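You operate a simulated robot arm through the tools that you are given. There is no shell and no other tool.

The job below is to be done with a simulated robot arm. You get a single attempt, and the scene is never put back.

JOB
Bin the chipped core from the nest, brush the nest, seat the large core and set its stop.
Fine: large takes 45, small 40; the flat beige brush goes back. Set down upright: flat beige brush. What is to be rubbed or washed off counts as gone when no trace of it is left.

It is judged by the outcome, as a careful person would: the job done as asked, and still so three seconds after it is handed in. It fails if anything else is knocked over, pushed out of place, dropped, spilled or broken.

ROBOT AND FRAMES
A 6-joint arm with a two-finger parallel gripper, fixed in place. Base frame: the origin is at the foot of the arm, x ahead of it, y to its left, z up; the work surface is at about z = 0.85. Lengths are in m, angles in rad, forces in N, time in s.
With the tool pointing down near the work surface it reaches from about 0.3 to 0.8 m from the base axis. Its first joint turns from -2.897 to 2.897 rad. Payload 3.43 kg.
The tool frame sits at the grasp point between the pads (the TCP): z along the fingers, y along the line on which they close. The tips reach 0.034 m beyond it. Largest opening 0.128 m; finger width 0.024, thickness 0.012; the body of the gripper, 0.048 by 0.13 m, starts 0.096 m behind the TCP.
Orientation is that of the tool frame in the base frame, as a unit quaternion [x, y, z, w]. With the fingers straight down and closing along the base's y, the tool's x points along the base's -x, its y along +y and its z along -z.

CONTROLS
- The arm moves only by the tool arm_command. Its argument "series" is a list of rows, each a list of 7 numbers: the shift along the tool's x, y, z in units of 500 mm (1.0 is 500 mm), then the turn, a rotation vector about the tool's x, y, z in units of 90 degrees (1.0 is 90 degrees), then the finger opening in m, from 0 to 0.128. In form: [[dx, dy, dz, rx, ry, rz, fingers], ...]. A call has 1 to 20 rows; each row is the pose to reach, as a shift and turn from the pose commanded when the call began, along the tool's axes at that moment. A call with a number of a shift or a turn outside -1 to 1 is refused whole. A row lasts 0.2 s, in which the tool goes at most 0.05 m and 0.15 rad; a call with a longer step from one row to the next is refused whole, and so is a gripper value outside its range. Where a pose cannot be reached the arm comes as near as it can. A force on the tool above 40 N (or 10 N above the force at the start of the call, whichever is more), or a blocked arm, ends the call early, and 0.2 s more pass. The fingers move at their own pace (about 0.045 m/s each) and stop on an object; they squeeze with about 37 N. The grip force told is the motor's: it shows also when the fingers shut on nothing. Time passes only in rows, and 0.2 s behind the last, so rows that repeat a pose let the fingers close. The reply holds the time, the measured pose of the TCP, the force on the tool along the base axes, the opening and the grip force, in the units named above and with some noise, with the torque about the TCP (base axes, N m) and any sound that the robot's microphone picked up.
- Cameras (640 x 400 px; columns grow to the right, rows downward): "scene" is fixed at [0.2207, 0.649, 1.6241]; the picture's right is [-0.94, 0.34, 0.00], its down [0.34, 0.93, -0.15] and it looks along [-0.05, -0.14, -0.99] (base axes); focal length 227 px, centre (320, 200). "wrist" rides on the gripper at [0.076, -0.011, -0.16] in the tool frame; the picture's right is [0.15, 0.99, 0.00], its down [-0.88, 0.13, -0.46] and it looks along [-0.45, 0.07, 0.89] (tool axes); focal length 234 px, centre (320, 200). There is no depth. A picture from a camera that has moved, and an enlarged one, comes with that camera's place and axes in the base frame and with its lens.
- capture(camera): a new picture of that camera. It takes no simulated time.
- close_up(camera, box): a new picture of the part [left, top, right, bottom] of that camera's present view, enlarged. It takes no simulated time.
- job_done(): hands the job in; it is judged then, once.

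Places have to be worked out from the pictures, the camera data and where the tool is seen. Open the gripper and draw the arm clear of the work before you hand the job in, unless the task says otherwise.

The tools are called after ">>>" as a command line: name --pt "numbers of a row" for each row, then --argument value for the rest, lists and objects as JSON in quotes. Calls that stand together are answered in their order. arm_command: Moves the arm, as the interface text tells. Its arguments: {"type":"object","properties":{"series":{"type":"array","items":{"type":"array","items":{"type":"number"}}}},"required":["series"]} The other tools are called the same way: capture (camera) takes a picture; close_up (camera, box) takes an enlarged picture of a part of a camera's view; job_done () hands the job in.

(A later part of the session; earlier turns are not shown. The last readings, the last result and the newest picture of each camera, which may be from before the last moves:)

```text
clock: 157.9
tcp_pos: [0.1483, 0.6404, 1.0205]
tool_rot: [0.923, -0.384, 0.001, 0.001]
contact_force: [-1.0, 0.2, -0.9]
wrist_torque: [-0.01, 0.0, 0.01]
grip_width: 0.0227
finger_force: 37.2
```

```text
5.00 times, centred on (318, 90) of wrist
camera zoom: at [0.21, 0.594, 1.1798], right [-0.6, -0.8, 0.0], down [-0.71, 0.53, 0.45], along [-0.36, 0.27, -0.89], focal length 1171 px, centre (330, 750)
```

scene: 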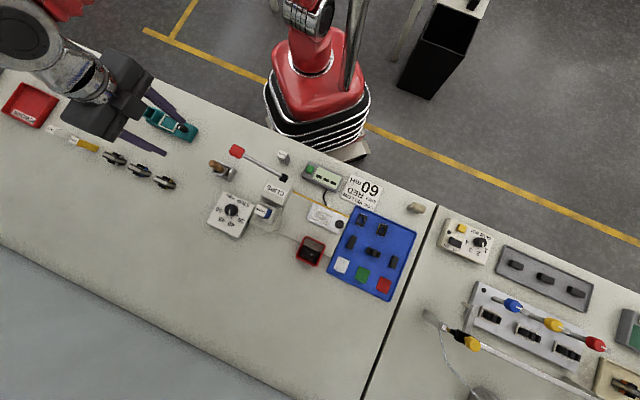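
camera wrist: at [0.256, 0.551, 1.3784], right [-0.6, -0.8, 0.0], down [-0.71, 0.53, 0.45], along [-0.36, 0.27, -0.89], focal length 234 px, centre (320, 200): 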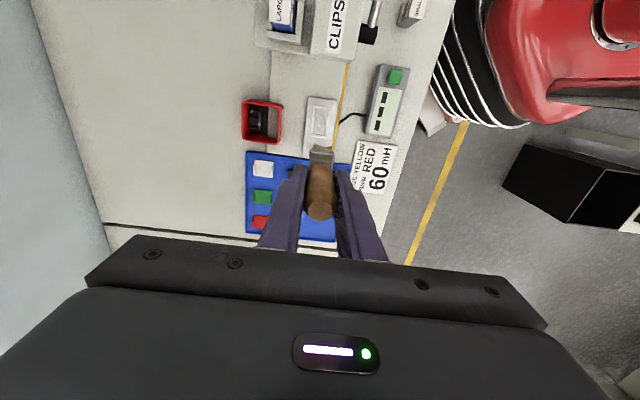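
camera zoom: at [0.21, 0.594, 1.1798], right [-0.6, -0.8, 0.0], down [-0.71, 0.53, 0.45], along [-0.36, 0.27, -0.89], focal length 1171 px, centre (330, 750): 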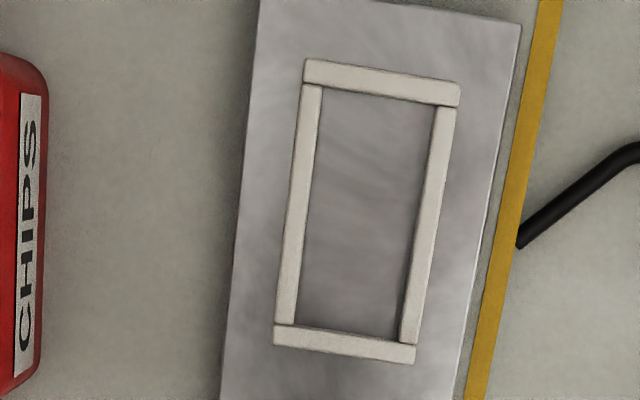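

The nest floor is clean now. I double-check at the strongest zoom before returning the brush.

>>> close_up --camera "wrist" --box '[306, 60, 362, 95]'

>>> close_up --camera "wrist" --box '[300, 90, 356, 125]'

>>> arm_command --pt "-0.06 0.05 -0.04 0 0 0 0.01" --pt "-0.12 0.1 -0.06 0 0 0 0.01" --pt "-0.18 0.15 -0.06 0 0 0 0.01" --pt "-0.24 0.2 -0.06 0 0 0 0.01" --pt "-0.3 0.25 -0.06 0 0 0 0.01" --pt "-0.3 0.25 -0.06 0 0 0 0.01"

>>> close_up --camera "scene" --box '[306, 204, 346, 229]'

```text
11.43 times, centred on (334, 78) of wrist
camera zoom: at [0.21, 0.594, 1.1798], right [-0.6, -0.8, 0.0], down [-0.71, 0.53, 0.45], along [-0.36, 0.27, -0.89], focal length 2676 px, centre (160, 1600)
```

zoom: 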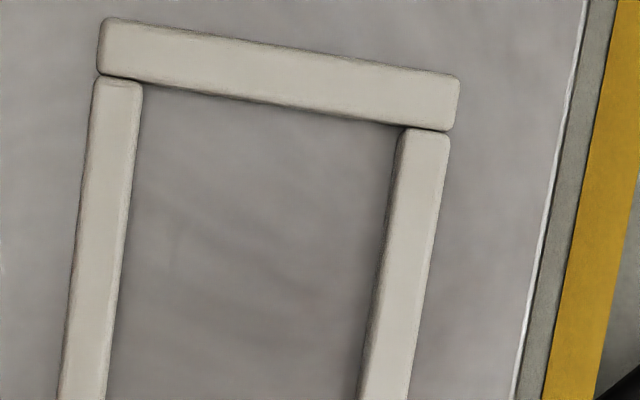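

```text
11.43 times, centred on (328, 108) of wrist
camera zoom: at [0.21, 0.594, 1.1798], right [-0.6, -0.8, 0.0], down [-0.71, 0.53, 0.45], along [-0.36, 0.27, -0.89], focal length 2676 px, centre (229, 1257)
```

zoom: 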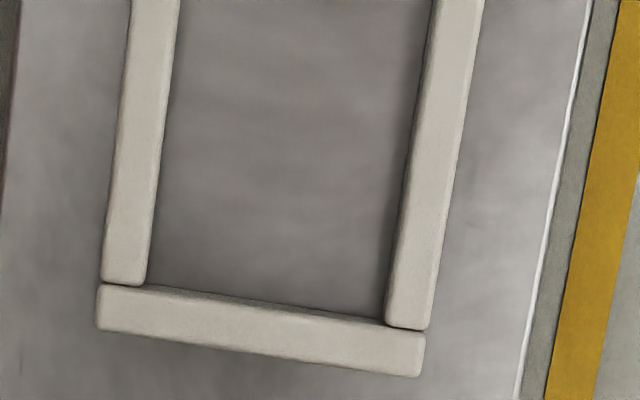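

```text
clock: 159.3
tcp_pos: [-0.0471, 0.6595, 1.0509]
tool_rot: [0.924, -0.383, 0.002, 0.001]
contact_force: [0.0, -0.1, -0.5]
wrist_torque: [-0.01, -0.02, 0.01]
grip_width: 0.0226
finger_force: 36.8
```

```text
16.00 times, centred on (326, 216) of scene
camera zoom: at [0.2207, 0.649, 1.6241], right [-0.94, 0.34, 0.0], down [0.34, 0.93, -0.15], along [-0.05, -0.14, -0.99], focal length 3632 px, centre (224, -64)
```

zoom: 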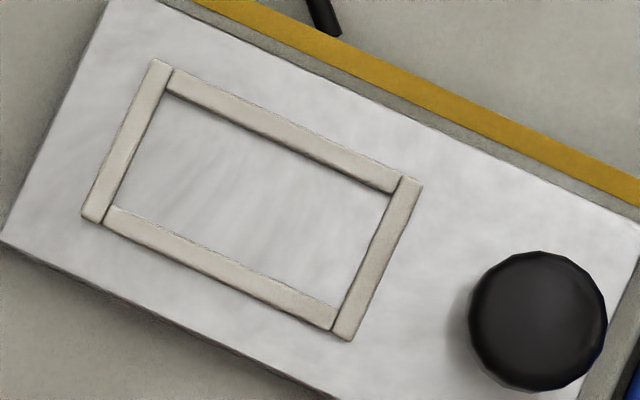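

The nest is spotless in both views. I carry the brush back high over the press to its holder.

>>> arm_command --pt "0 0 -0.085 0 0 0 0.01" --pt "0 0 -0.17 0 0 0 0.01" --pt "0 0 -0.255 0 0 0 0.01" --pt "0 0 -0.34 0 0 0 0.01" --pt "0.0834 -0.0182 -0.34 0 0 0 0.01" --pt "0.1668 -0.0363 -0.34 0 0 0 0.01" --pt "0.2502 -0.0545 -0.34 0 0 0 0.01" --pt "0.3336 -0.0727 -0.34 0 0 0 0.01" --pt "0.417 -0.0909 -0.34 0 0 0 0.01" --pt "0.5004 -0.109 -0.34 0 0 0 0.01" --pt "0.5838 -0.1272 -0.34 0 0 0 0.01" --pt "0.6672 -0.1454 -0.34 0 0 0 0.01" --pt "0.7506 -0.1635 -0.34 0 0 0 0.01" --pt "0.834 -0.1817 -0.34 0 0 0 0.01" --pt "0.9174 -0.1999 -0.34 0 0 0 0.01" --pt "0.9174 -0.1999 -0.34 0 0 0 0.01"

>>> arm_command --pt "0.0834 -0.0182 0 0 0 0 0.01" --pt "0.1668 -0.0363 0 0 0 0 0.01" --pt "0.2502 -0.0545 0 0 0 0 0.01" --pt "0.2502 -0.0545 0 0 0 0 0.01"

>>> close_up --camera "wrist" --box '[240, 70, 400, 190]'

```text
clock: 162.7
tcp_pos: [0.349, 0.4045, 1.2213]
tool_rot: [0.924, -0.383, 0.002, 0.001]
contact_force: [-0.1, 0.4, -1.2]
wrist_torque: [-0.02, -0.01, -0.01]
grip_width: 0.0227
finger_force: 37.2
```

```text
clock: 163.7
tcp_pos: [0.4573, 0.3373, 1.2237]
tool_rot: [0.924, -0.383, 0.001, 0.002]
contact_force: [0.1, 0.2, -1.5]
wrist_torque: [0.0, 0.02, -0.01]
grip_width: 0.0229
finger_force: 36.9
```

```text
3.33 times, centred on (320, 130) of wrist
camera zoom: at [0.5183, 0.2906, 1.3829], right [-0.6, -0.8, 0.0], down [-0.71, 0.53, 0.45], along [-0.36, 0.27, -0.89], focal length 781 px, centre (320, 433)
```

zoom: 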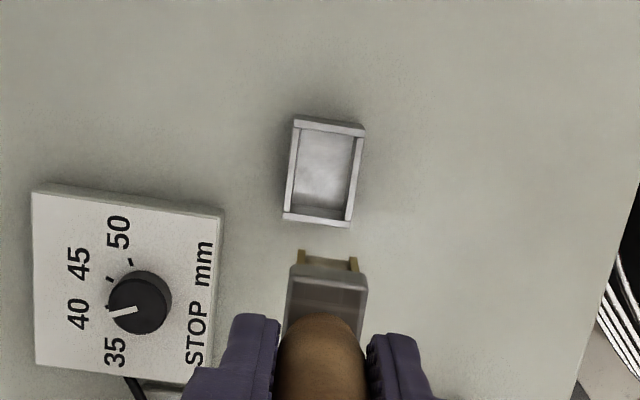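

The holder is below, about 2 mm toward the right in the picture. I correct and descend to 3–4 cm above its rim to check.

>>> arm_command --pt "0 0.0035 0.09 0 0 0 0.01" --pt "0 0.0035 0.18 0 0 0 0.01" --pt "0 0.0035 0.27 0 0 0 0.01" --pt "0 0.0035 0.36 0 0 0 0.01" --pt "0 0.0035 0.44 0 0 0 0.01" --pt "0 0.0035 0.48 0 0 0 0.01" --pt "0 0.0035 0.48 0 0 0 0.01"

>>> close_up --camera "wrist" --box '[256, 70, 384, 170]'

>>> close_up --camera "scene" --box '[190, 130, 270, 180]'

```text
clock: 165.3
tcp_pos: [0.456, 0.3356, 0.9822]
tool_rot: [0.924, -0.383, 0.002, 0.002]
contact_force: [0.1, -0.8, 0.2]
wrist_torque: [0.0, 0.03, 0.0]
grip_width: 0.0228
finger_force: 37.0
```

```text
4.00 times, centred on (320, 120) of wrist
camera zoom: at [0.5167, 0.2888, 1.1406], right [-0.6, -0.8, 0.0], down [-0.71, 0.53, 0.45], along [-0.36, 0.27, -0.89], focal length 937 px, centre (320, 520)
```

zoom: 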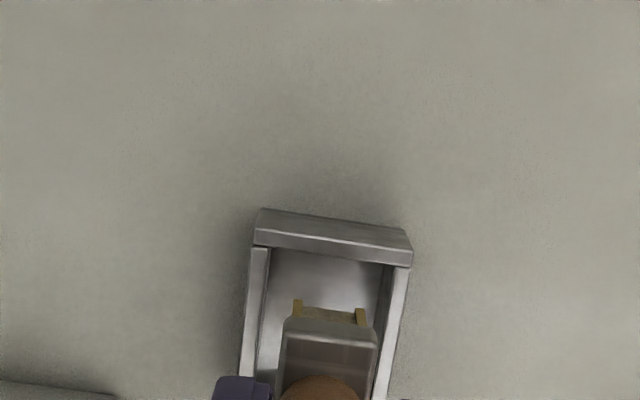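

```text
8.00 times, centred on (230, 155) of scene
camera zoom: at [0.2207, 0.649, 1.6241], right [-0.94, 0.34, 0.0], down [0.34, 0.93, -0.15], along [-0.05, -0.14, -0.99], focal length 1816 px, centre (1040, 560)
```

zoom: 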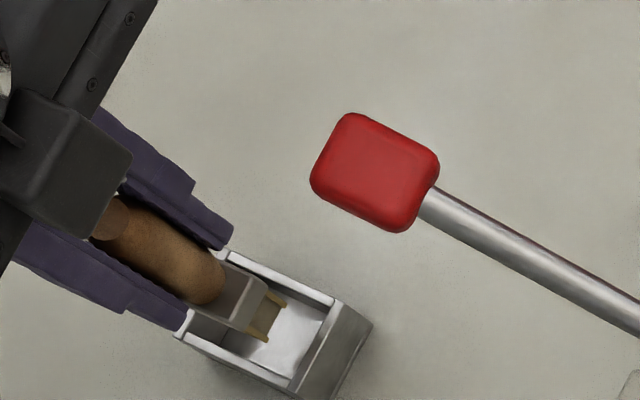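

Brush and holder are aligned within a millimetre, same as at pick-up. I lower it into the holder, creeping at the end.

>>> arm_command --pt "0 0 0.03 0 0 0 0.01" --pt "0 0 0.055 0 0 0 0.01" --pt "0 0 0.075 0 0 0 0.01" --pt "0 0 0.086 0 0 0 0.01" --pt "0 0 0.086 0 0 0 0.01"

>>> arm_command --pt "0 0 0.003 0 0 0 0.01" --pt "0 0 0.006 0 0 0 0.01" --pt "0 0 0.006 0 0 0 0.01"

>>> close_up --camera "wrist" --box '[240, 90, 400, 210]'

```text
clock: 166.5
tcp_pos: [0.4562, 0.3358, 0.9397]
tool_rot: [0.923, -0.384, 0.002, 0.001]
contact_force: [-0.6, 0.4, -1.0]
wrist_torque: [-0.04, -0.04, -0.01]
grip_width: 0.0225
finger_force: 37.3
```

```text
clock: 167.3
tcp_pos: [0.455, 0.3349, 0.9359]
tool_rot: [0.924, -0.382, 0.001, 0.001]
contact_force: [0.7, -0.3, 0.1]
wrist_torque: [-0.03, 0.0, 0.01]
grip_width: 0.0228
finger_force: 36.9
```

```text
3.33 times, centred on (320, 150) of wrist
camera zoom: at [0.5163, 0.2883, 1.0953], right [-0.6, -0.8, 0.0], down [-0.71, 0.53, 0.45], along [-0.36, 0.27, -0.89], focal length 781 px, centre (320, 367)
```

zoom: 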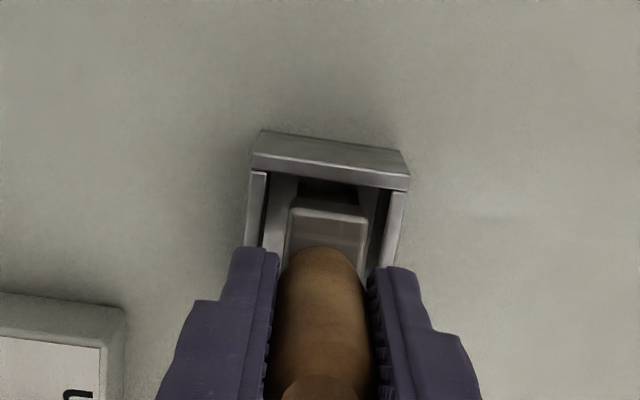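

The view matches the pick-up picture. A little lower until I feel the holder's floor.

>>> arm_command --pt "0 0 0.001 0 0 0 0.01" --pt "0 0 0.002 0 0 0 0.01" --pt "0 0 0.002 0 0 0 0.01"

>>> arm_command --pt "0 0 0.001 0 0 0 0.01" --pt "0 0 0.002 0 0 0 0.01" --pt "0 0 0.002 0 0 0 0.01"

```text
clock: 168.1
tcp_pos: [0.4558, 0.3363, 0.9372]
tool_rot: [0.924, -0.383, 0.001, 0.001]
contact_force: [0.2, -0.4, -0.1]
wrist_torque: [-0.03, -0.02, 0.03]
grip_width: 0.0227
finger_force: 37.5
```

```text
clock: 168.9
tcp_pos: [0.4554, 0.3357, 0.9345]
tool_rot: [0.924, -0.383, 0.001, 0.002]
contact_force: [0.0, -0.3, -0.6]
wrist_torque: [-0.02, 0.01, -0.02]
grip_width: 0.0226
finger_force: 37.1
```

>>> arm_command --pt "0 0 0.001 0 0 0 0.01" --pt "0 0 0.002 0 0 0 0.01" --pt "0 0 0.002 0 0 0 0.01"

```text
clock: 169.7
tcp_pos: [0.4549, 0.3344, 0.9343]
tool_rot: [0.923, -0.385, 0.001, 0.002]
contact_force: [0.2, 0.8, -0.2]
wrist_torque: [0.03, 0.0, 0.01]
grip_width: 0.0225
finger_force: 36.9
```

No contact yet (readings flat); I go on down in millimetre steps.

>>> arm_command --pt "0 0 0.001 0 0 0 0.01" --pt "0 0 0.002 0 0 0 0.01" --pt "0 0 0.002 0 0 0 0.01"

>>> arm_command --pt "0 0 0.001 0 0 0 0.01" --pt "0 0 0.002 0 0 0 0.01" --pt "0 0 0.002 0 0 0 0.01"

```text
clock: 170.5
tcp_pos: [0.455, 0.3345, 0.934]
tool_rot: [0.924, -0.383, 0.002, 0.001]
contact_force: [0.9, -2.2, 12.0]
wrist_torque: [-0.15, 0.05, 0.05]
grip_width: 0.0229
finger_force: 37.6
```

```text
clock: 171.3
tcp_pos: [0.455, 0.3366, 0.9338]
tool_rot: [0.923, -0.384, 0.001, 0.0]
contact_force: [0.6, -1.0, 30.6]
wrist_torque: [-0.07, -0.04, 0.02]
grip_width: 0.0228
finger_force: 36.7
```

It stands on the holder's floor. I ease off 1 mm, open the fingers and rise.

>>> arm_command --pt "0 0 -0.002 0 0 0 0.01" --pt "0 0 -0.003 0 0 0 0.01" --pt "0 0 -0.003 0 0 0 0.03" --pt "0 0 -0.003 0 0 0 0.05" --pt "0 0 -0.003 0 0 0 0.05" --pt "0 0 -0.05 0 0 0 0.05" --pt "0 0 -0.12 0 0 0 0.05" --pt "0 0 -0.2 0 0 0 0.05" --pt "0 0 -0.28 0 0 0 0.05" --pt "0 0 -0.36 0 0 0 0.05" --pt "0 0 -0.44 0 0 0 0.05" --pt "0 0 -0.48 0 0 0 0.05" --pt "0 0 -0.48 0 0 0 0.05"

>>> close_up --camera "wrist" --box '[290, 95, 350, 150]'

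>>> close_up --camera "scene" --box '[190, 130, 270, 180]'

```text
clock: 174.1
tcp_pos: [0.4554, 0.3344, 1.1712]
tool_rot: [0.924, -0.383, 0.001, 0.001]
contact_force: [0.2, -0.6, 0.0]
wrist_torque: [0.04, 0.02, 0.02]
grip_width: 0.0501
finger_force: 0.0
```

```text
7.27 times, centred on (320, 122) of wrist
camera zoom: at [0.5161, 0.2879, 1.3312], right [-0.6, -0.8, 0.0], down [-0.71, 0.53, 0.45], along [-0.36, 0.27, -0.89], focal length 1703 px, centre (320, 764)
```

zoom: 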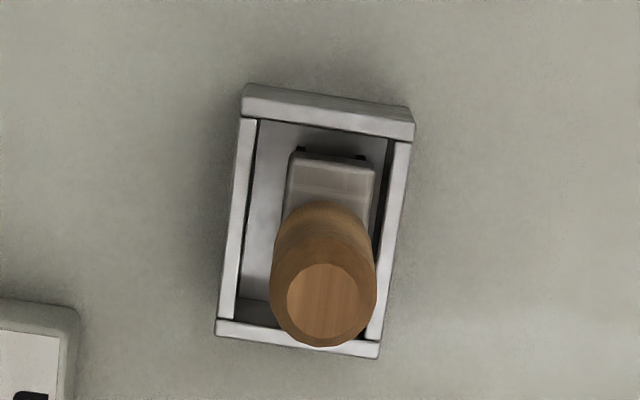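

```text
8.00 times, centred on (230, 155) of scene
camera zoom: at [0.2207, 0.649, 1.6241], right [-0.94, 0.34, 0.0], down [0.34, 0.93, -0.15], along [-0.05, -0.14, -0.99], focal length 1816 px, centre (1040, 560)
```

zoom: 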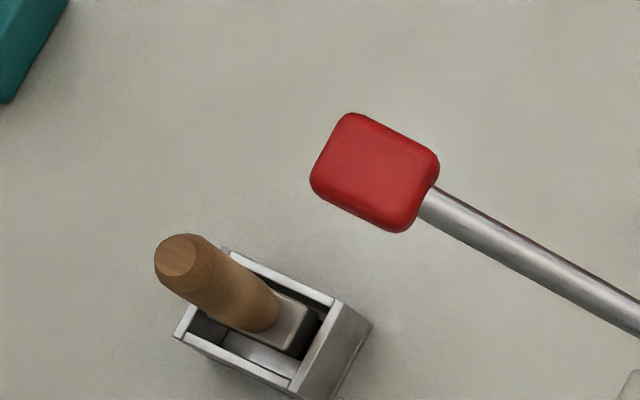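

The brush stands upright in its holder. Now for the large core: I go over the tray at safe height.

>>> arm_command --pt "-0.09 -0.006 0 0 0 0 0.05" --pt "-0.18 -0.012 0 0 0 0 0.05" --pt "-0.27 -0.018 0 0 0 0 0.05" --pt "-0.36 -0.024 0 0 0 0 0.05" --pt "-0.45 -0.03 0 0 0 0 0.05" --pt "-0.54 -0.036 0 0 0 0 0.05" --pt "-0.63 -0.042 0 0 0 0 0.05" --pt "-0.72 -0.048 0 0 0 0 0.05" --pt "-0.81 -0.054 0 0 0 0 0.05" --pt "-0.9 -0.06 0 0 0 0 0.05" --pt "-0.98 -0.066 0 0 0 0 0.05" --pt "-0.98 -0.066 0 0 0 0 0.05"

>>> arm_command --pt "-0.08 -0.003 0 0 0 0 0.045" --pt "-0.159 -0.005 0 0 0 0 0.04" --pt "-0.159 -0.005 0.09 0 0 0 0.036" --pt "-0.159 -0.005 0.18 0 0 0 0.036" --pt "-0.159 -0.005 0.27 0 0 0 0.036" --pt "-0.159 -0.005 0.34 0 0 0 0.036" --pt "-0.159 -0.005 0.34 0 0 0 0.036"

>>> capture --camera "wrist"

>>> close_up --camera "wrist" --box '[270, 100, 370, 170]'

```text
clock: 176.7
tcp_pos: [0.1301, 0.6905, 1.1617]
tool_rot: [0.924, -0.383, 0.001, 0.001]
contact_force: [0.5, 0.1, -0.8]
wrist_torque: [-0.05, -0.03, 0.01]
grip_width: 0.0502
finger_force: 0.0
out of reach, approached as far as the arm can: row 11, 12
```

```text
clock: 178.3
tcp_pos: [0.0759, 0.7488, 0.9916]
tool_rot: [0.924, -0.383, 0.001, 0.002]
contact_force: [-0.2, -0.2, 0.6]
wrist_torque: [0.02, 0.0, -0.02]
grip_width: 0.0359
finger_force: 0.1
out of reach, approached as far as the arm can: row 1, 2, 3, 4
```

```text
taken
camera wrist: at [0.137, 0.7023, 1.1504], right [-0.6, -0.8, 0.0], down [-0.71, 0.53, 0.45], along [-0.36, 0.27, -0.89], focal length 234 px, centre (320, 200)
```

wrist: 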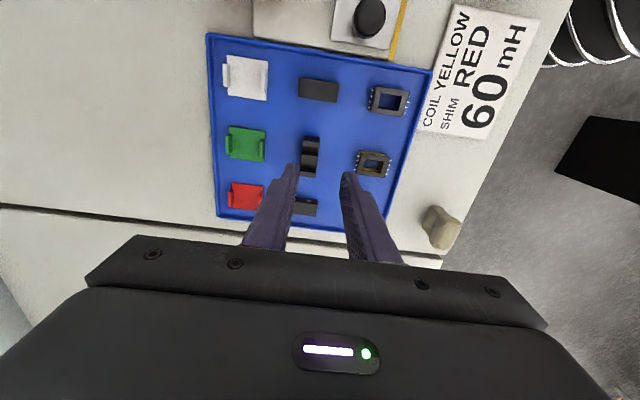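

```text
5.71 times, centred on (320, 135) of wrist
camera zoom: at [0.137, 0.7023, 1.1504], right [-0.6, -0.8, 0.0], down [-0.71, 0.53, 0.45], along [-0.36, 0.27, -0.89], focal length 1338 px, centre (320, 571)
```

zoom: 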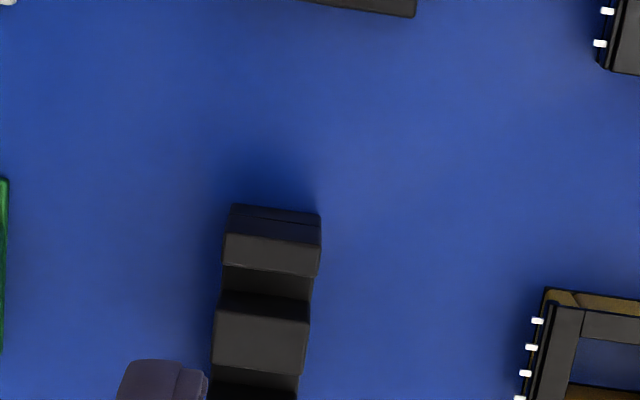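

The E-core's middle leg lies about 10 mm (+N) and 8 mm (+T) from the gripper axis. I shift by that and come down to z≈0.93 to check.

>>> arm_command --pt "-0.008 -0.0104 0 0 0 0 0.036" --pt "-0.0156 -0.0208 0.03 0 0 0 0.036" --pt "-0.0156 -0.0208 0.08 0 0 0 0.036" --pt "-0.0156 -0.0208 0.11 0 0 0 0.036" --pt "-0.0156 -0.0208 0.11 0 0 0 0.036"

>>> close_up --camera "wrist" --box '[256, 110, 384, 210]'

```text
clock: 179.5
tcp_pos: [0.08, 0.7616, 0.9377]
tool_rot: [0.923, -0.384, 0.002, 0.002]
contact_force: [0.5, 0.5, 0.3]
wrist_torque: [0.0, -0.01, 0.01]
grip_width: 0.036
finger_force: 0.0
```

```text
4.00 times, centred on (320, 160) of wrist
camera zoom: at [0.139, 0.714, 1.0965], right [-0.6, -0.8, 0.0], down [-0.71, 0.53, 0.45], along [-0.36, 0.27, -0.89], focal length 937 px, centre (320, 360)
```

zoom: 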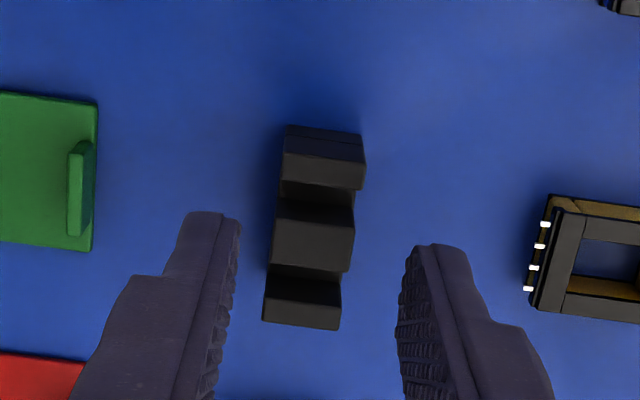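

The core's middle leg is about 3 mm further along and 1 mm across; I correct and descend to TCP z≈0.898, tips about 1 cm above the tray.

>>> arm_command --pt "-0.0055 -0.0024 0.02 0 0 0 0.036" --pt "-0.0055 -0.0024 0.05 0 0 0 0.036" --pt "-0.0055 -0.0024 0.079 0 0 0 0.036" --pt "-0.0055 -0.0024 0.079 0 0 0 0.036"

>>> close_up --camera "wrist" --box '[256, 110, 384, 210]'

```text
clock: 180.5
tcp_pos: [0.0764, 0.7641, 0.8986]
tool_rot: [0.923, -0.384, 0.001, 0.001]
contact_force: [-0.5, -0.4, 0.5]
wrist_torque: [-0.01, 0.0, -0.02]
grip_width: 0.0359
finger_force: 0.1
```

```text
4.00 times, centred on (320, 160) of wrist
camera zoom: at [0.137, 0.7172, 1.0571], right [-0.6, -0.8, 0.0], down [-0.71, 0.53, 0.45], along [-0.36, 0.27, -0.89], focal length 937 px, centre (320, 360)
```

zoom: 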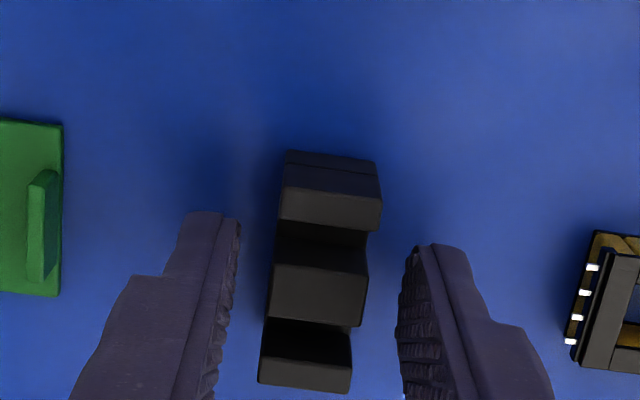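

Centred on the middle leg. I close on the core.

>>> arm_command --pt "0 0 0 0 0 0 0.025" --pt "0 0 0 0 0 0 0.01" --pt "0 0 0 0 0 0 0.01" --pt "0 0 0 0 0 0 0.01"

>>> arm_command --pt "0 0 -0.02 0 0 0 0.01" --pt "0 0 -0.06 0 0 0 0.01" --pt "0 0 -0.12 0 0 0 0.01" --pt "0 0 -0.18 0 0 0 0.01" --pt "0 0 -0.18 0 0 0 0.01"

>>> close_up --camera "wrist" --box '[256, 110, 384, 210]'

>>> close_up --camera "scene" --box '[330, 215, 426, 275]'

```text
clock: 181.5
tcp_pos: [0.0773, 0.7637, 0.8987]
tool_rot: [0.924, -0.383, 0.001, 0.001]
contact_force: [-0.5, 1.0, -0.2]
wrist_torque: [0.0, 0.02, 0.02]
grip_width: 0.0193
finger_force: 36.9
```

```text
clock: 182.7
tcp_pos: [0.076, 0.7651, 0.9895]
tool_rot: [0.923, -0.384, 0.001, 0.002]
contact_force: [0.0, -1.3, -0.8]
wrist_torque: [0.01, -0.02, 0.0]
grip_width: 0.0195
finger_force: 36.5
```

```text
4.00 times, centred on (320, 160) of wrist
camera zoom: at [0.1362, 0.7179, 1.148], right [-0.6, -0.8, 0.0], down [-0.71, 0.53, 0.45], along [-0.36, 0.27, -0.89], focal length 937 px, centre (320, 360)
```

zoom: 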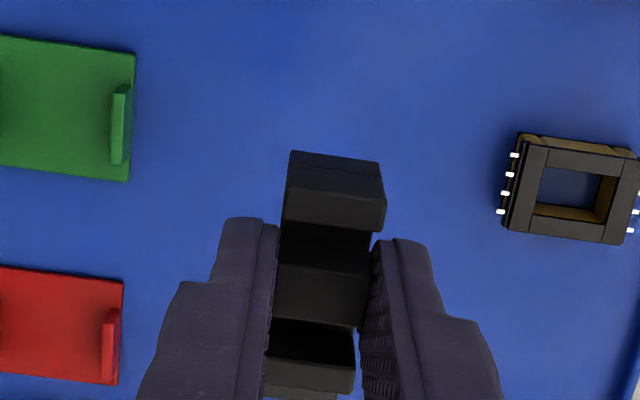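

```text
6.67 times, centred on (378, 245) of scene
camera zoom: at [0.2207, 0.649, 1.6241], right [-0.94, 0.34, 0.0], down [0.34, 0.93, -0.15], along [-0.05, -0.14, -0.99], focal length 1513 px, centre (-67, -100)
```

zoom: 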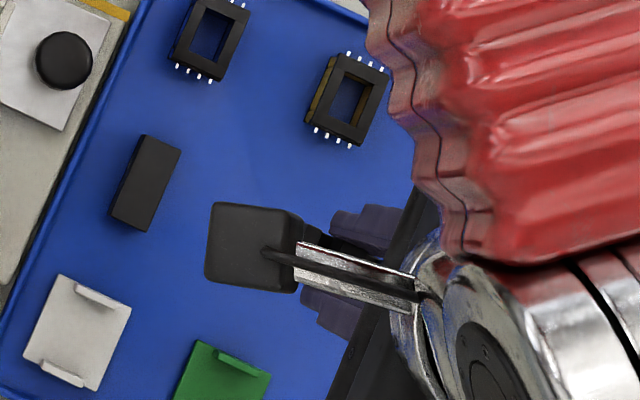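

The large core is held at 19.4 mm. I carry it to above the nest and check the alignment before lowering.

>>> arm_command --pt "0 0 -0.04 0 0 0 0.01" --pt "0.08 0.014 -0.04 0 0 0 0.01" --pt "0.16 0.028 -0.04 0 0 0 0.01" --pt "0.24 0.042 -0.04 0 0 0 0.01" --pt "0.32 0.056 -0.04 0 0 0 0.01" --pt "0.4056 0.0708 -0.04 0 0 0 0.01" --pt "0.4056 0.0708 0.03 0 0 0 0.01" --pt "0.4056 0.0708 0.07 0 0 0 0.01" --pt "0.4056 0.0708 0.07 0 0 0 0.01"

>>> close_up --camera "wrist" --box '[256, 95, 384, 195]'

```text
clock: 184.7
tcp_pos: [0.1084, 0.7529, 1.0244]
tool_rot: [0.924, -0.383, 0.001, 0.002]
contact_force: [0.1, -0.9, -1.0]
wrist_torque: [-0.02, 0.03, -0.01]
grip_width: 0.0194
finger_force: 37.1
out of reach, approached as far as the arm can: row 2, 3, 4, 5, 6, 7, 8, 9
```

```text
4.00 times, centred on (320, 145) of wrist
camera zoom: at [0.1689, 0.7065, 1.1826], right [-0.6, -0.8, 0.0], down [-0.71, 0.53, 0.45], along [-0.36, 0.27, -0.89], focal length 937 px, centre (320, 420)
```

zoom: 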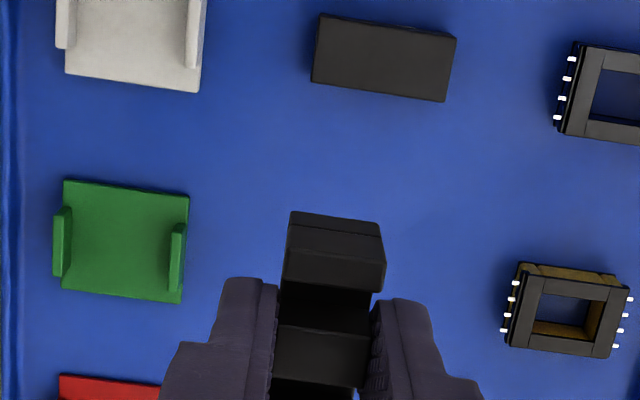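

The arm stopped partway ("out of reach"), core still held. I try a short move toward the nest from here.

>>> arm_command --pt "0.03 0.02 0.02 0 0 0 0.01" --pt "0.06 0.04 0.03 0 0 0 0.01" --pt "0.06 0.04 0.03 0 0 0 0.01"

>>> capture --camera "scene"

```text
clock: 185.5
tcp_pos: [0.1077, 0.7532, 1.0241]
tool_rot: [0.924, -0.383, 0.003, 0.003]
contact_force: [-0.1, -0.1, -1.2]
wrist_torque: [0.0, 0.01, 0.0]
grip_width: 0.0192
finger_force: 37.1
out of reach, approached as far as the arm can: row 1, 2, 3
```

```text
taken
```

scene: 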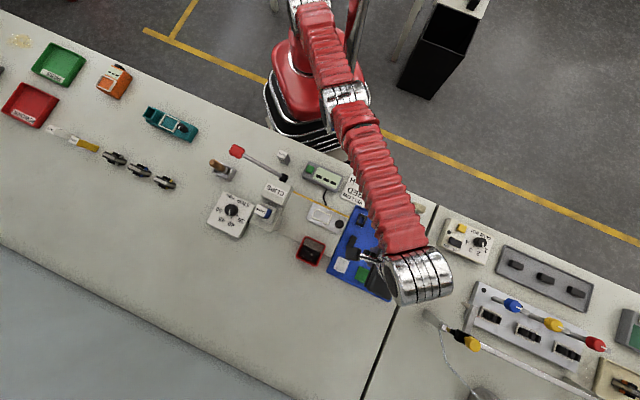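

The arm looks stretched nearly straight. I try going straight down a few centimetres to unlock it.

>>> arm_command --pt "0 0 0.03 0 0 0 0.01" --pt "0 0 0.06 0 0 0 0.01" --pt "0 0 0.06 0 0 0 0.01"

```text
clock: 186.3
tcp_pos: [0.1099, 0.762, 0.9979]
tool_rot: [0.924, -0.383, 0.002, 0.002]
contact_force: [-0.2, 0.0, -1.4]
wrist_torque: [-0.01, 0.01, -0.03]
grip_width: 0.0194
finger_force: 37.4
out of reach, approached as far as the arm can: row 1, 2, 3
```

It slides along its full-reach sphere. Earlier it freed itself when going lower, so I lower further (core bottom stays well above the tray items).

>>> arm_command --pt "0 0 0.05 0 0 0 0.01" --pt "0 0 0.1 0 0 0 0.01" --pt "0 0 0.1 0 0 0 0.01"

>>> close_up --camera "wrist" --box '[256, 95, 384, 195]'

```text
clock: 187.1
tcp_pos: [0.111, 0.774, 0.9513]
tool_rot: [0.923, -0.384, 0.002, 0.002]
contact_force: [0.3, 0.3, -1.2]
wrist_torque: [0.03, 0.01, -0.01]
grip_width: 0.0195
finger_force: 36.7
out of reach, approached as far as the arm can: row 1, 2, 3
```

```text
4.00 times, centred on (320, 145) of wrist
camera zoom: at [0.1712, 0.7271, 1.1103], right [-0.6, -0.8, 0.0], down [-0.71, 0.53, 0.45], along [-0.36, 0.27, -0.89], focal length 937 px, centre (320, 420)
```

zoom: 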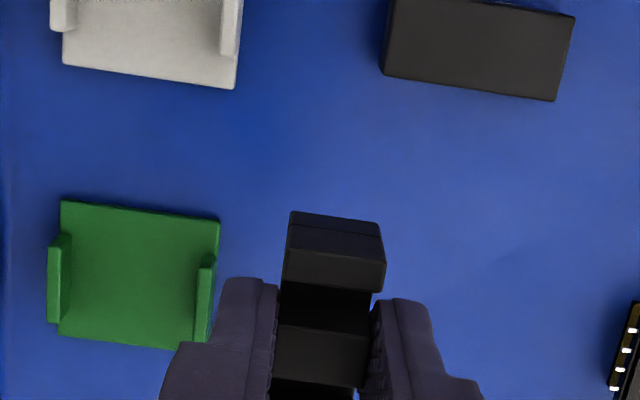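

The stuck poses all share the same base angle (81.8°), so it is a joint limit tied to the tool's yaw, not reach. I test it by turning the tool back (−30°) in place while rising a little.

>>> arm_command --pt "0 0 -0.02 0 0 0.08 0.01" --pt "0 0 -0.04 0 0 0.16 0.01" --pt "0 0 -0.06 0 0 0.24 0.01" --pt "0 0 -0.08 0 0 0.3333 0.01" --pt "0 0 -0.08 0 0 0.3333 0.01"

```text
clock: 188.3
tcp_pos: [0.1107, 0.7642, 0.9892]
tool_rot: [0.793, -0.61, 0.001, 0.001]
contact_force: [-0.6, 0.1, -0.7]
wrist_torque: [0.0, -0.02, 0.01]
grip_width: 0.0195
finger_force: 37.1
out of reach, approached as far as the arm can: row 3, 4, 5
```

Yaw turned freely to 105°. Now I test moving inward toward the nest at this yaw.

>>> arm_command --pt "0.045 -0.009 0 0 0 0 0.01" --pt "0.09 -0.018 0 0 0 0 0.01" --pt "0.1316 -0.027 0 0 0 0 0.01" --pt "0.1316 -0.027 0 0 0 0 0.01"

```text
clock: 189.3
tcp_pos: [0.1318, 0.7584, 1.0008]
tool_rot: [0.793, -0.609, 0.002, 0.002]
contact_force: [0.3, -0.3, -1.3]
wrist_torque: [-0.02, -0.03, 0.0]
grip_width: 0.0194
finger_force: 36.6
out of reach, approached as far as the arm can: row 1, 2, 3, 4
```

It is stuck fully stretched. Earlier it recovered by coming straight down from a pose beyond its reach, so I repeat that: up to z≈1.16 while turning back to yaw 135°, then straight down.

>>> arm_command --pt "0.0064 0.0156 -0.08 0 0 -0.0833 0.01" --pt "0.0128 0.0312 -0.16 0 0 -0.1667 0.01" --pt "0.0192 0.0468 -0.24 0 0 -0.25 0.01" --pt "0.0256 0.0624 -0.32 0 0 -0.3333 0.01" --pt "0.0256 0.0624 -0.32 0 0 -0.3333 0.01" --pt "0.0256 0.0624 -0.24 0 0 -0.3333 0.01" --pt "0.0256 0.0624 -0.16 0 0 -0.3333 0.01" --pt "0.0256 0.0624 -0.08 0 0 -0.3333 0.01" --pt "0.0256 0.0624 0.0 0 0 -0.3333 0.01" --pt "0.0256 0.0624 0.02 0 0 -0.3333 0.01" --pt "0.0256 0.0624 0.02 0 0 -0.3333 0.01"

```text
clock: 191.7
tcp_pos: [0.103, 0.7525, 1.0294]
tool_rot: [0.923, -0.384, 0.0, 0.001]
contact_force: [0.3, 0.3, -0.7]
wrist_torque: [0.01, -0.02, 0.0]
grip_width: 0.0194
finger_force: 36.7
out of reach, approached as far as the arm can: row 1, 2, 3, 4, 5, 6, 7, 8, 9, 10, 11
```

Still stretched. I look at the arm's posture.

>>> capture --camera "scene"

>>> close_up --camera "scene" --box '[260, 0, 500, 300]'

```text
taken
```

scene: 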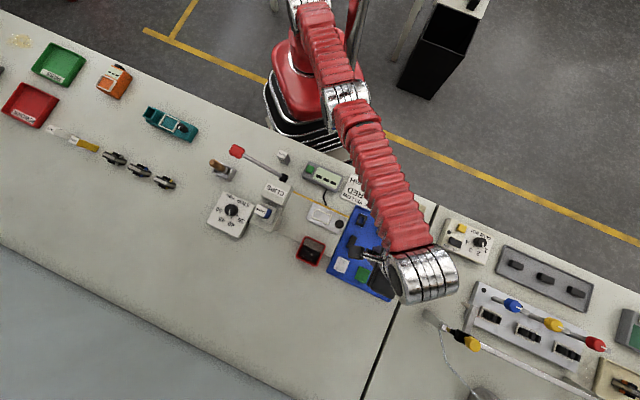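

```text
1.33 times, centred on (380, 150) of scene
camera zoom: at [0.2207, 0.649, 1.6241], right [-0.94, 0.34, 0.0], down [0.34, 0.93, -0.15], along [-0.05, -0.14, -0.99], focal length 303 px, centre (240, 267)
```

zoom: 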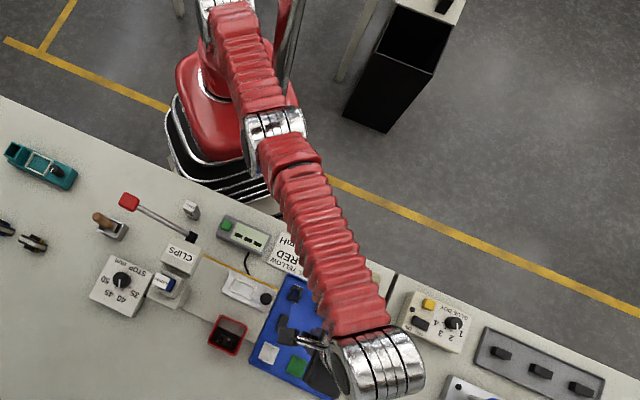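

I try to straighten the elbow fully by commanding outward first, then dropping straight down so it bends the right way.

>>> arm_command --pt "-0.0423 -0.0558 -0.06 0 0 0 0.01" --pt "-0.0907 -0.1195 -0.1 0 0 0 0.01" --pt "-0.0967 -0.1274 -0.1 0 0 0 0.01" --pt "-0.0967 -0.1274 -0.1 0 0 0 0.01" --pt "-0.0484 -0.0637 -0.08 0 0 0 0.01" --pt "-0.0066 -0.0088 -0.06 0 0 0 0.01" --pt "-0.0066 -0.0088 0.03 0 0 0 0.01" --pt "-0.0066 -0.0088 0.12 0 0 0 0.01" --pt "-0.0066 -0.0088 0.13 0 0 0 0.01"

```text
clock: 193.7
tcp_pos: [0.1048, 0.7562, 0.963]
tool_rot: [0.923, -0.384, 0.001, 0.002]
contact_force: [-0.4, -0.4, -0.8]
wrist_torque: [-0.06, 0.0, -0.03]
grip_width: 0.0194
finger_force: 36.8
out of reach, approached as far as the arm can: row 1, 2, 3, 4, 5, 6
```

Freed: the arm follows again. I move inward to the nest, rising slightly once closer in.

>>> arm_command --pt "0.05 0.03 0 0 0 0 0.01" --pt "0.11 0.06 0 0 0 0 0.01" --pt "0.18 0.08 -0.02 0 0 0 0.01" --pt "0.25 0.095 -0.04 0 0 0 0.01" --pt "0.31 0.099 -0.04 0 0 0 0.01" --pt "0.3522 0.099 -0.04 0 0 0 0.01" --pt "0.3522 0.099 -0.04 0 0 0 0.01"

>>> close_up --camera "wrist" --box '[256, 95, 384, 195]'

```text
clock: 195.3
tcp_pos: [0.195, 0.5962, 0.9827]
tool_rot: [0.924, -0.383, 0.001, 0.001]
contact_force: [-0.1, 0.2, -0.5]
wrist_torque: [0.01, -0.01, -0.01]
grip_width: 0.0192
finger_force: 36.9
```

```text
4.00 times, centred on (320, 145) of wrist
camera zoom: at [0.2551, 0.549, 1.1415], right [-0.6, -0.8, 0.0], down [-0.71, 0.53, 0.45], along [-0.36, 0.27, -0.89], focal length 937 px, centre (320, 420)
```

zoom: 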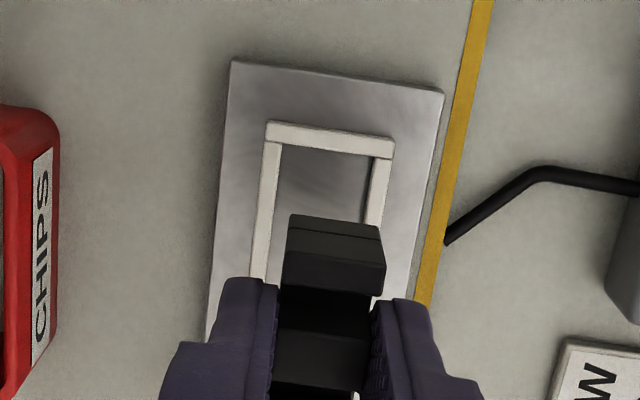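

Aligned to about 1 mm. I correct and lower the core toward the nest, checking just before entry.

>>> arm_command --pt "-0.0026 -0.0008 0.04 0 0 0 0.01" --pt "-0.0026 -0.0008 0.075 0 0 0 0.01" --pt "-0.0026 -0.0008 0.096 0 0 0 0.01" --pt "-0.0026 -0.0008 0.096 0 0 0 0.01"

>>> close_up --camera "wrist" --box '[256, 95, 384, 195]'

```text
clock: 196.3
tcp_pos: [0.1934, 0.5967, 0.9356]
tool_rot: [0.924, -0.382, 0.001, 0.001]
contact_force: [-0.7, 0.5, -0.3]
wrist_torque: [0.01, 0.04, -0.01]
grip_width: 0.0193
finger_force: 37.0
```

```text
4.00 times, centred on (320, 145) of wrist
camera zoom: at [0.2549, 0.5499, 1.0941], right [-0.6, -0.8, 0.0], down [-0.71, 0.53, 0.45], along [-0.36, 0.27, -0.89], focal length 937 px, centre (320, 420)
```

zoom: 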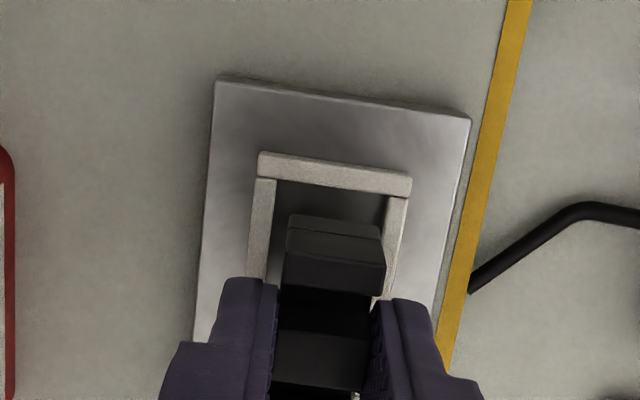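

The core hovers centred inside the frame outline. I lower it into the nest.

>>> arm_command --pt "0 0 0.01 0 0 0 0.01" --pt "0 0 0.02 0 0 0 0.01" --pt "0 0 0.028 0 0 0 0.01" --pt "0 0 0.028 0 0 0 0.01"

>>> arm_command --pt "0 0 0.002 0 0 0 0.01" --pt "0 0 0.004 0 0 0 0.01" --pt "0 0 0.004 0 0 0 0.01"

>>> close_up --camera "wrist" --box '[256, 95, 384, 195]'

```text
clock: 197.3
tcp_pos: [0.1943, 0.5972, 0.9219]
tool_rot: [0.923, -0.384, 0.001, 0.002]
contact_force: [0.5, 0.4, -0.8]
wrist_torque: [0.0, -0.05, 0.02]
grip_width: 0.0194
finger_force: 36.7
```

```text
clock: 198.1
tcp_pos: [0.1935, 0.5972, 0.9191]
tool_rot: [0.924, -0.383, 0.001, 0.001]
contact_force: [-0.1, -0.5, -1.0]
wrist_torque: [-0.01, 0.01, 0.02]
grip_width: 0.0195
finger_force: 36.1
```

```text
4.00 times, centred on (320, 145) of wrist
camera zoom: at [0.2545, 0.5502, 1.0782], right [-0.6, -0.8, 0.0], down [-0.71, 0.53, 0.45], along [-0.36, 0.27, -0.89], focal length 937 px, centre (320, 420)
```

zoom: 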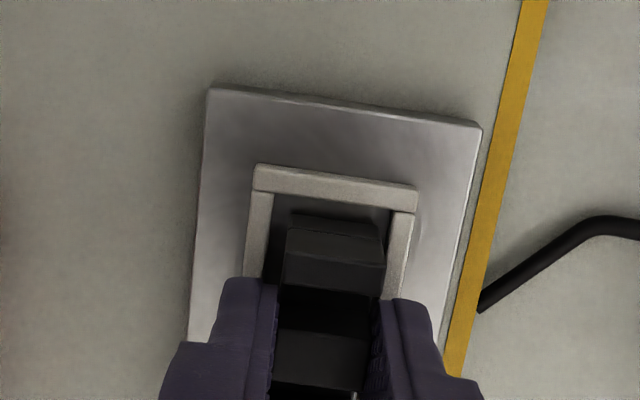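

Inside the frame; I creep down to feel the floor.

>>> arm_command --pt "0 0 0.002 0 0 0 0.01" --pt "0 0 0.003 0 0 0 0.01" --pt "0 0 0.003 0 0 0 0.01"

>>> arm_command --pt "0 0 0.001 0 0 0 0.01" --pt "0 0 0.002 0 0 0 0.01" --pt "0 0 0.002 0 0 0 0.01"

```text
clock: 198.9
tcp_pos: [0.1938, 0.5973, 0.9177]
tool_rot: [0.923, -0.384, 0.001, 0.002]
contact_force: [0.0, 0.3, -0.6]
wrist_torque: [-0.05, 0.0, -0.03]
grip_width: 0.0192
finger_force: 37.2
```

```text
clock: 199.7
tcp_pos: [0.1933, 0.5968, 0.9167]
tool_rot: [0.924, -0.383, 0.002, 0.001]
contact_force: [-0.6, 0.3, -1.1]
wrist_torque: [0.01, 0.01, -0.01]
grip_width: 0.0194
finger_force: 37.3
```

>>> arm_command --pt "0 0 0.001 0 0 0 0.01" --pt "0 0 0.002 0 0 0 0.01" --pt "0 0 0.002 0 0 0 0.01"

```text
clock: 200.5
tcp_pos: [0.1926, 0.5984, 0.9159]
tool_rot: [0.923, -0.384, 0.001, 0.001]
contact_force: [-1.2, -0.2, -1.4]
wrist_torque: [0.01, -0.01, 0.03]
grip_width: 0.0194
finger_force: 36.7
```

No contact yet; another careful step.

>>> arm_command --pt "0 0 0.001 0 0 0 0.01" --pt "0 0 0.002 0 0 0 0.01" --pt "0 0 0.002 0 0 0 0.01"

>>> close_up --camera "wrist" --box '[270, 100, 370, 180]'

```text
clock: 201.3
tcp_pos: [0.1938, 0.5977, 0.9163]
tool_rot: [0.924, -0.383, 0.001, 0.001]
contact_force: [0.7, 0.9, 2.0]
wrist_torque: [0.04, 0.01, 0.01]
grip_width: 0.0197
finger_force: 36.8
```

```text
5.00 times, centred on (320, 140) of wrist
camera zoom: at [0.2542, 0.5504, 1.0748], right [-0.6, -0.8, 0.0], down [-0.71, 0.53, 0.45], along [-0.36, 0.27, -0.89], focal length 1171 px, centre (320, 500)
```

zoom: 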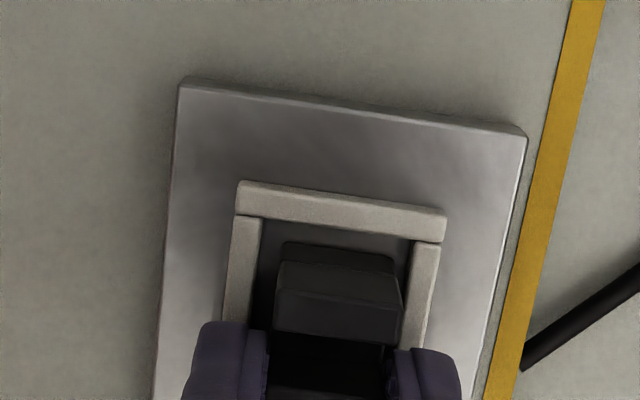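

Contact begins (2 N) with the core inside the frame. One more half millimetre, then I release and rise.

>>> arm_command --pt "0 0 0.001 0 0 0 0.01" --pt "0 0 0.001 0 0 0 0.01"

>>> arm_command --pt "0 0 0 0 0 0 0.02" --pt "0 0 0 0 0 0 0.03" --pt "0 0 0 0 0 0 0.036" --pt "0 0 0 0 0 0 0.036" --pt "0 0 -0.02 0 0 0 0.036" --pt "0 0 -0.06 0 0 0 0.036" --pt "0 0 -0.12 0 0 0 0.036" --pt "0 0 -0.16 0 0 0 0.036" --pt "0 0 -0.16 0 0 0 0.036"

>>> close_up --camera "wrist" --box '[270, 80, 370, 180]'

```text
clock: 201.9
tcp_pos: [0.194, 0.5975, 0.9155]
tool_rot: [0.923, -0.384, 0.001, 0.0]
contact_force: [-1.7, -1.7, 13.7]
wrist_torque: [-0.1, 0.05, 0.03]
grip_width: 0.0192
finger_force: 37.1
```

```text
clock: 203.9
tcp_pos: [0.1945, 0.597, 0.9947]
tool_rot: [0.923, -0.384, 0.001, 0.002]
contact_force: [0.0, 0.1, -0.6]
wrist_torque: [-0.03, 0.01, 0.01]
grip_width: 0.036
finger_force: 0.0
```

```text
4.00 times, centred on (320, 130) of wrist
camera zoom: at [0.2551, 0.5494, 1.1538], right [-0.6, -0.8, 0.0], down [-0.71, 0.53, 0.45], along [-0.36, 0.27, -0.89], focal length 937 px, centre (320, 480)
```

zoom: 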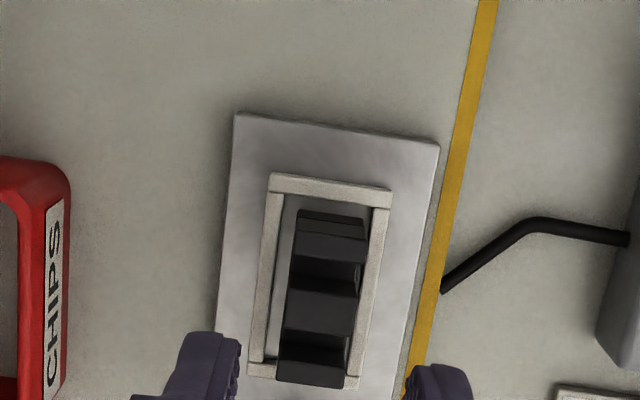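

The large core sits in the nest. Now I check it from above and take a precise look at the stop dial.

>>> arm_command --pt "0 0 -0.08 0 0 0 0.04" --pt "0 0 -0.16 0 0 0 0.05" --pt "0 0 -0.24 0 0 0 0.06" --pt "0.06 0.04 -0.32 0 0 0 0.06" --pt "0.12 0.1 -0.36 0 0 0 0.06" --pt "0.2 0.13 -0.36 0 0 0 0.06" --pt "0.2 0.13 -0.36 0 0 0 0.06"

>>> close_up --camera "scene" --box '[306, 204, 346, 229]'

>>> close_up --camera "scene" --box '[208, 190, 256, 240]'

>>> capture --camera "wrist"

```text
refused: row 4 steps farther than a row can; nothing moved
```

```text
16.00 times, centred on (326, 216) of scene
camera zoom: at [0.2207, 0.649, 1.6241], right [-0.94, 0.34, 0.0], down [0.34, 0.93, -0.15], along [-0.05, -0.14, -0.99], focal length 3632 px, centre (224, -64)
```

zoom: 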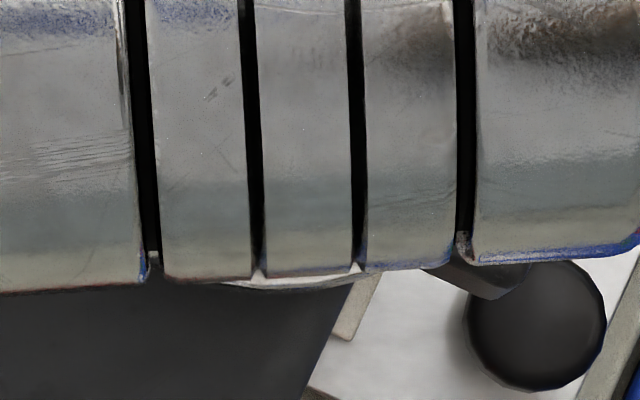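

```text
8.00 times, centred on (232, 215) of scene
camera zoom: at [0.2207, 0.649, 1.6241], right [-0.94, 0.34, 0.0], down [0.34, 0.93, -0.15], along [-0.05, -0.14, -0.99], focal length 1816 px, centre (1024, 80)
```

zoom: 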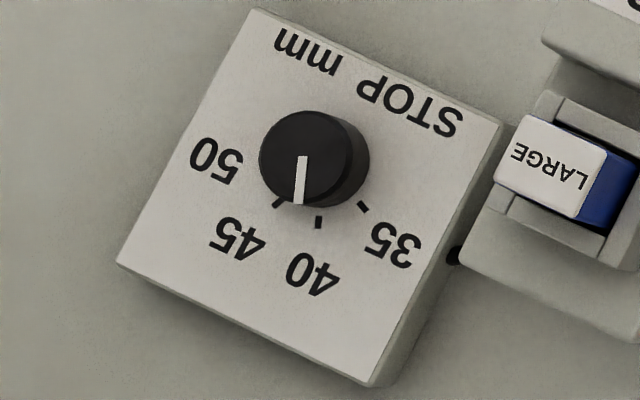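

```text
taken
camera wrist: at [0.2551, 0.5494, 1.1538], right [-0.6, -0.8, 0.0], down [-0.71, 0.53, 0.45], along [-0.36, 0.27, -0.89], focal length 234 px, centre (320, 200)
```

wrist: 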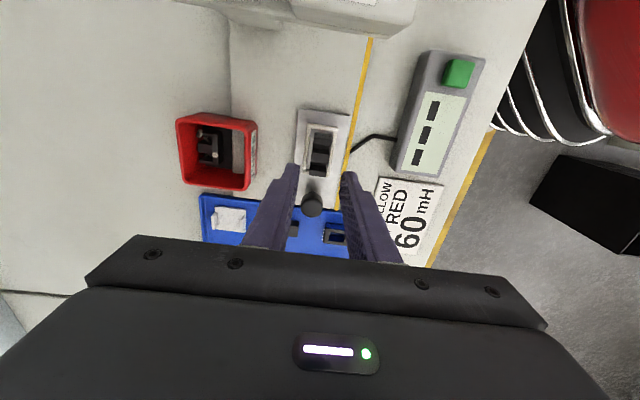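

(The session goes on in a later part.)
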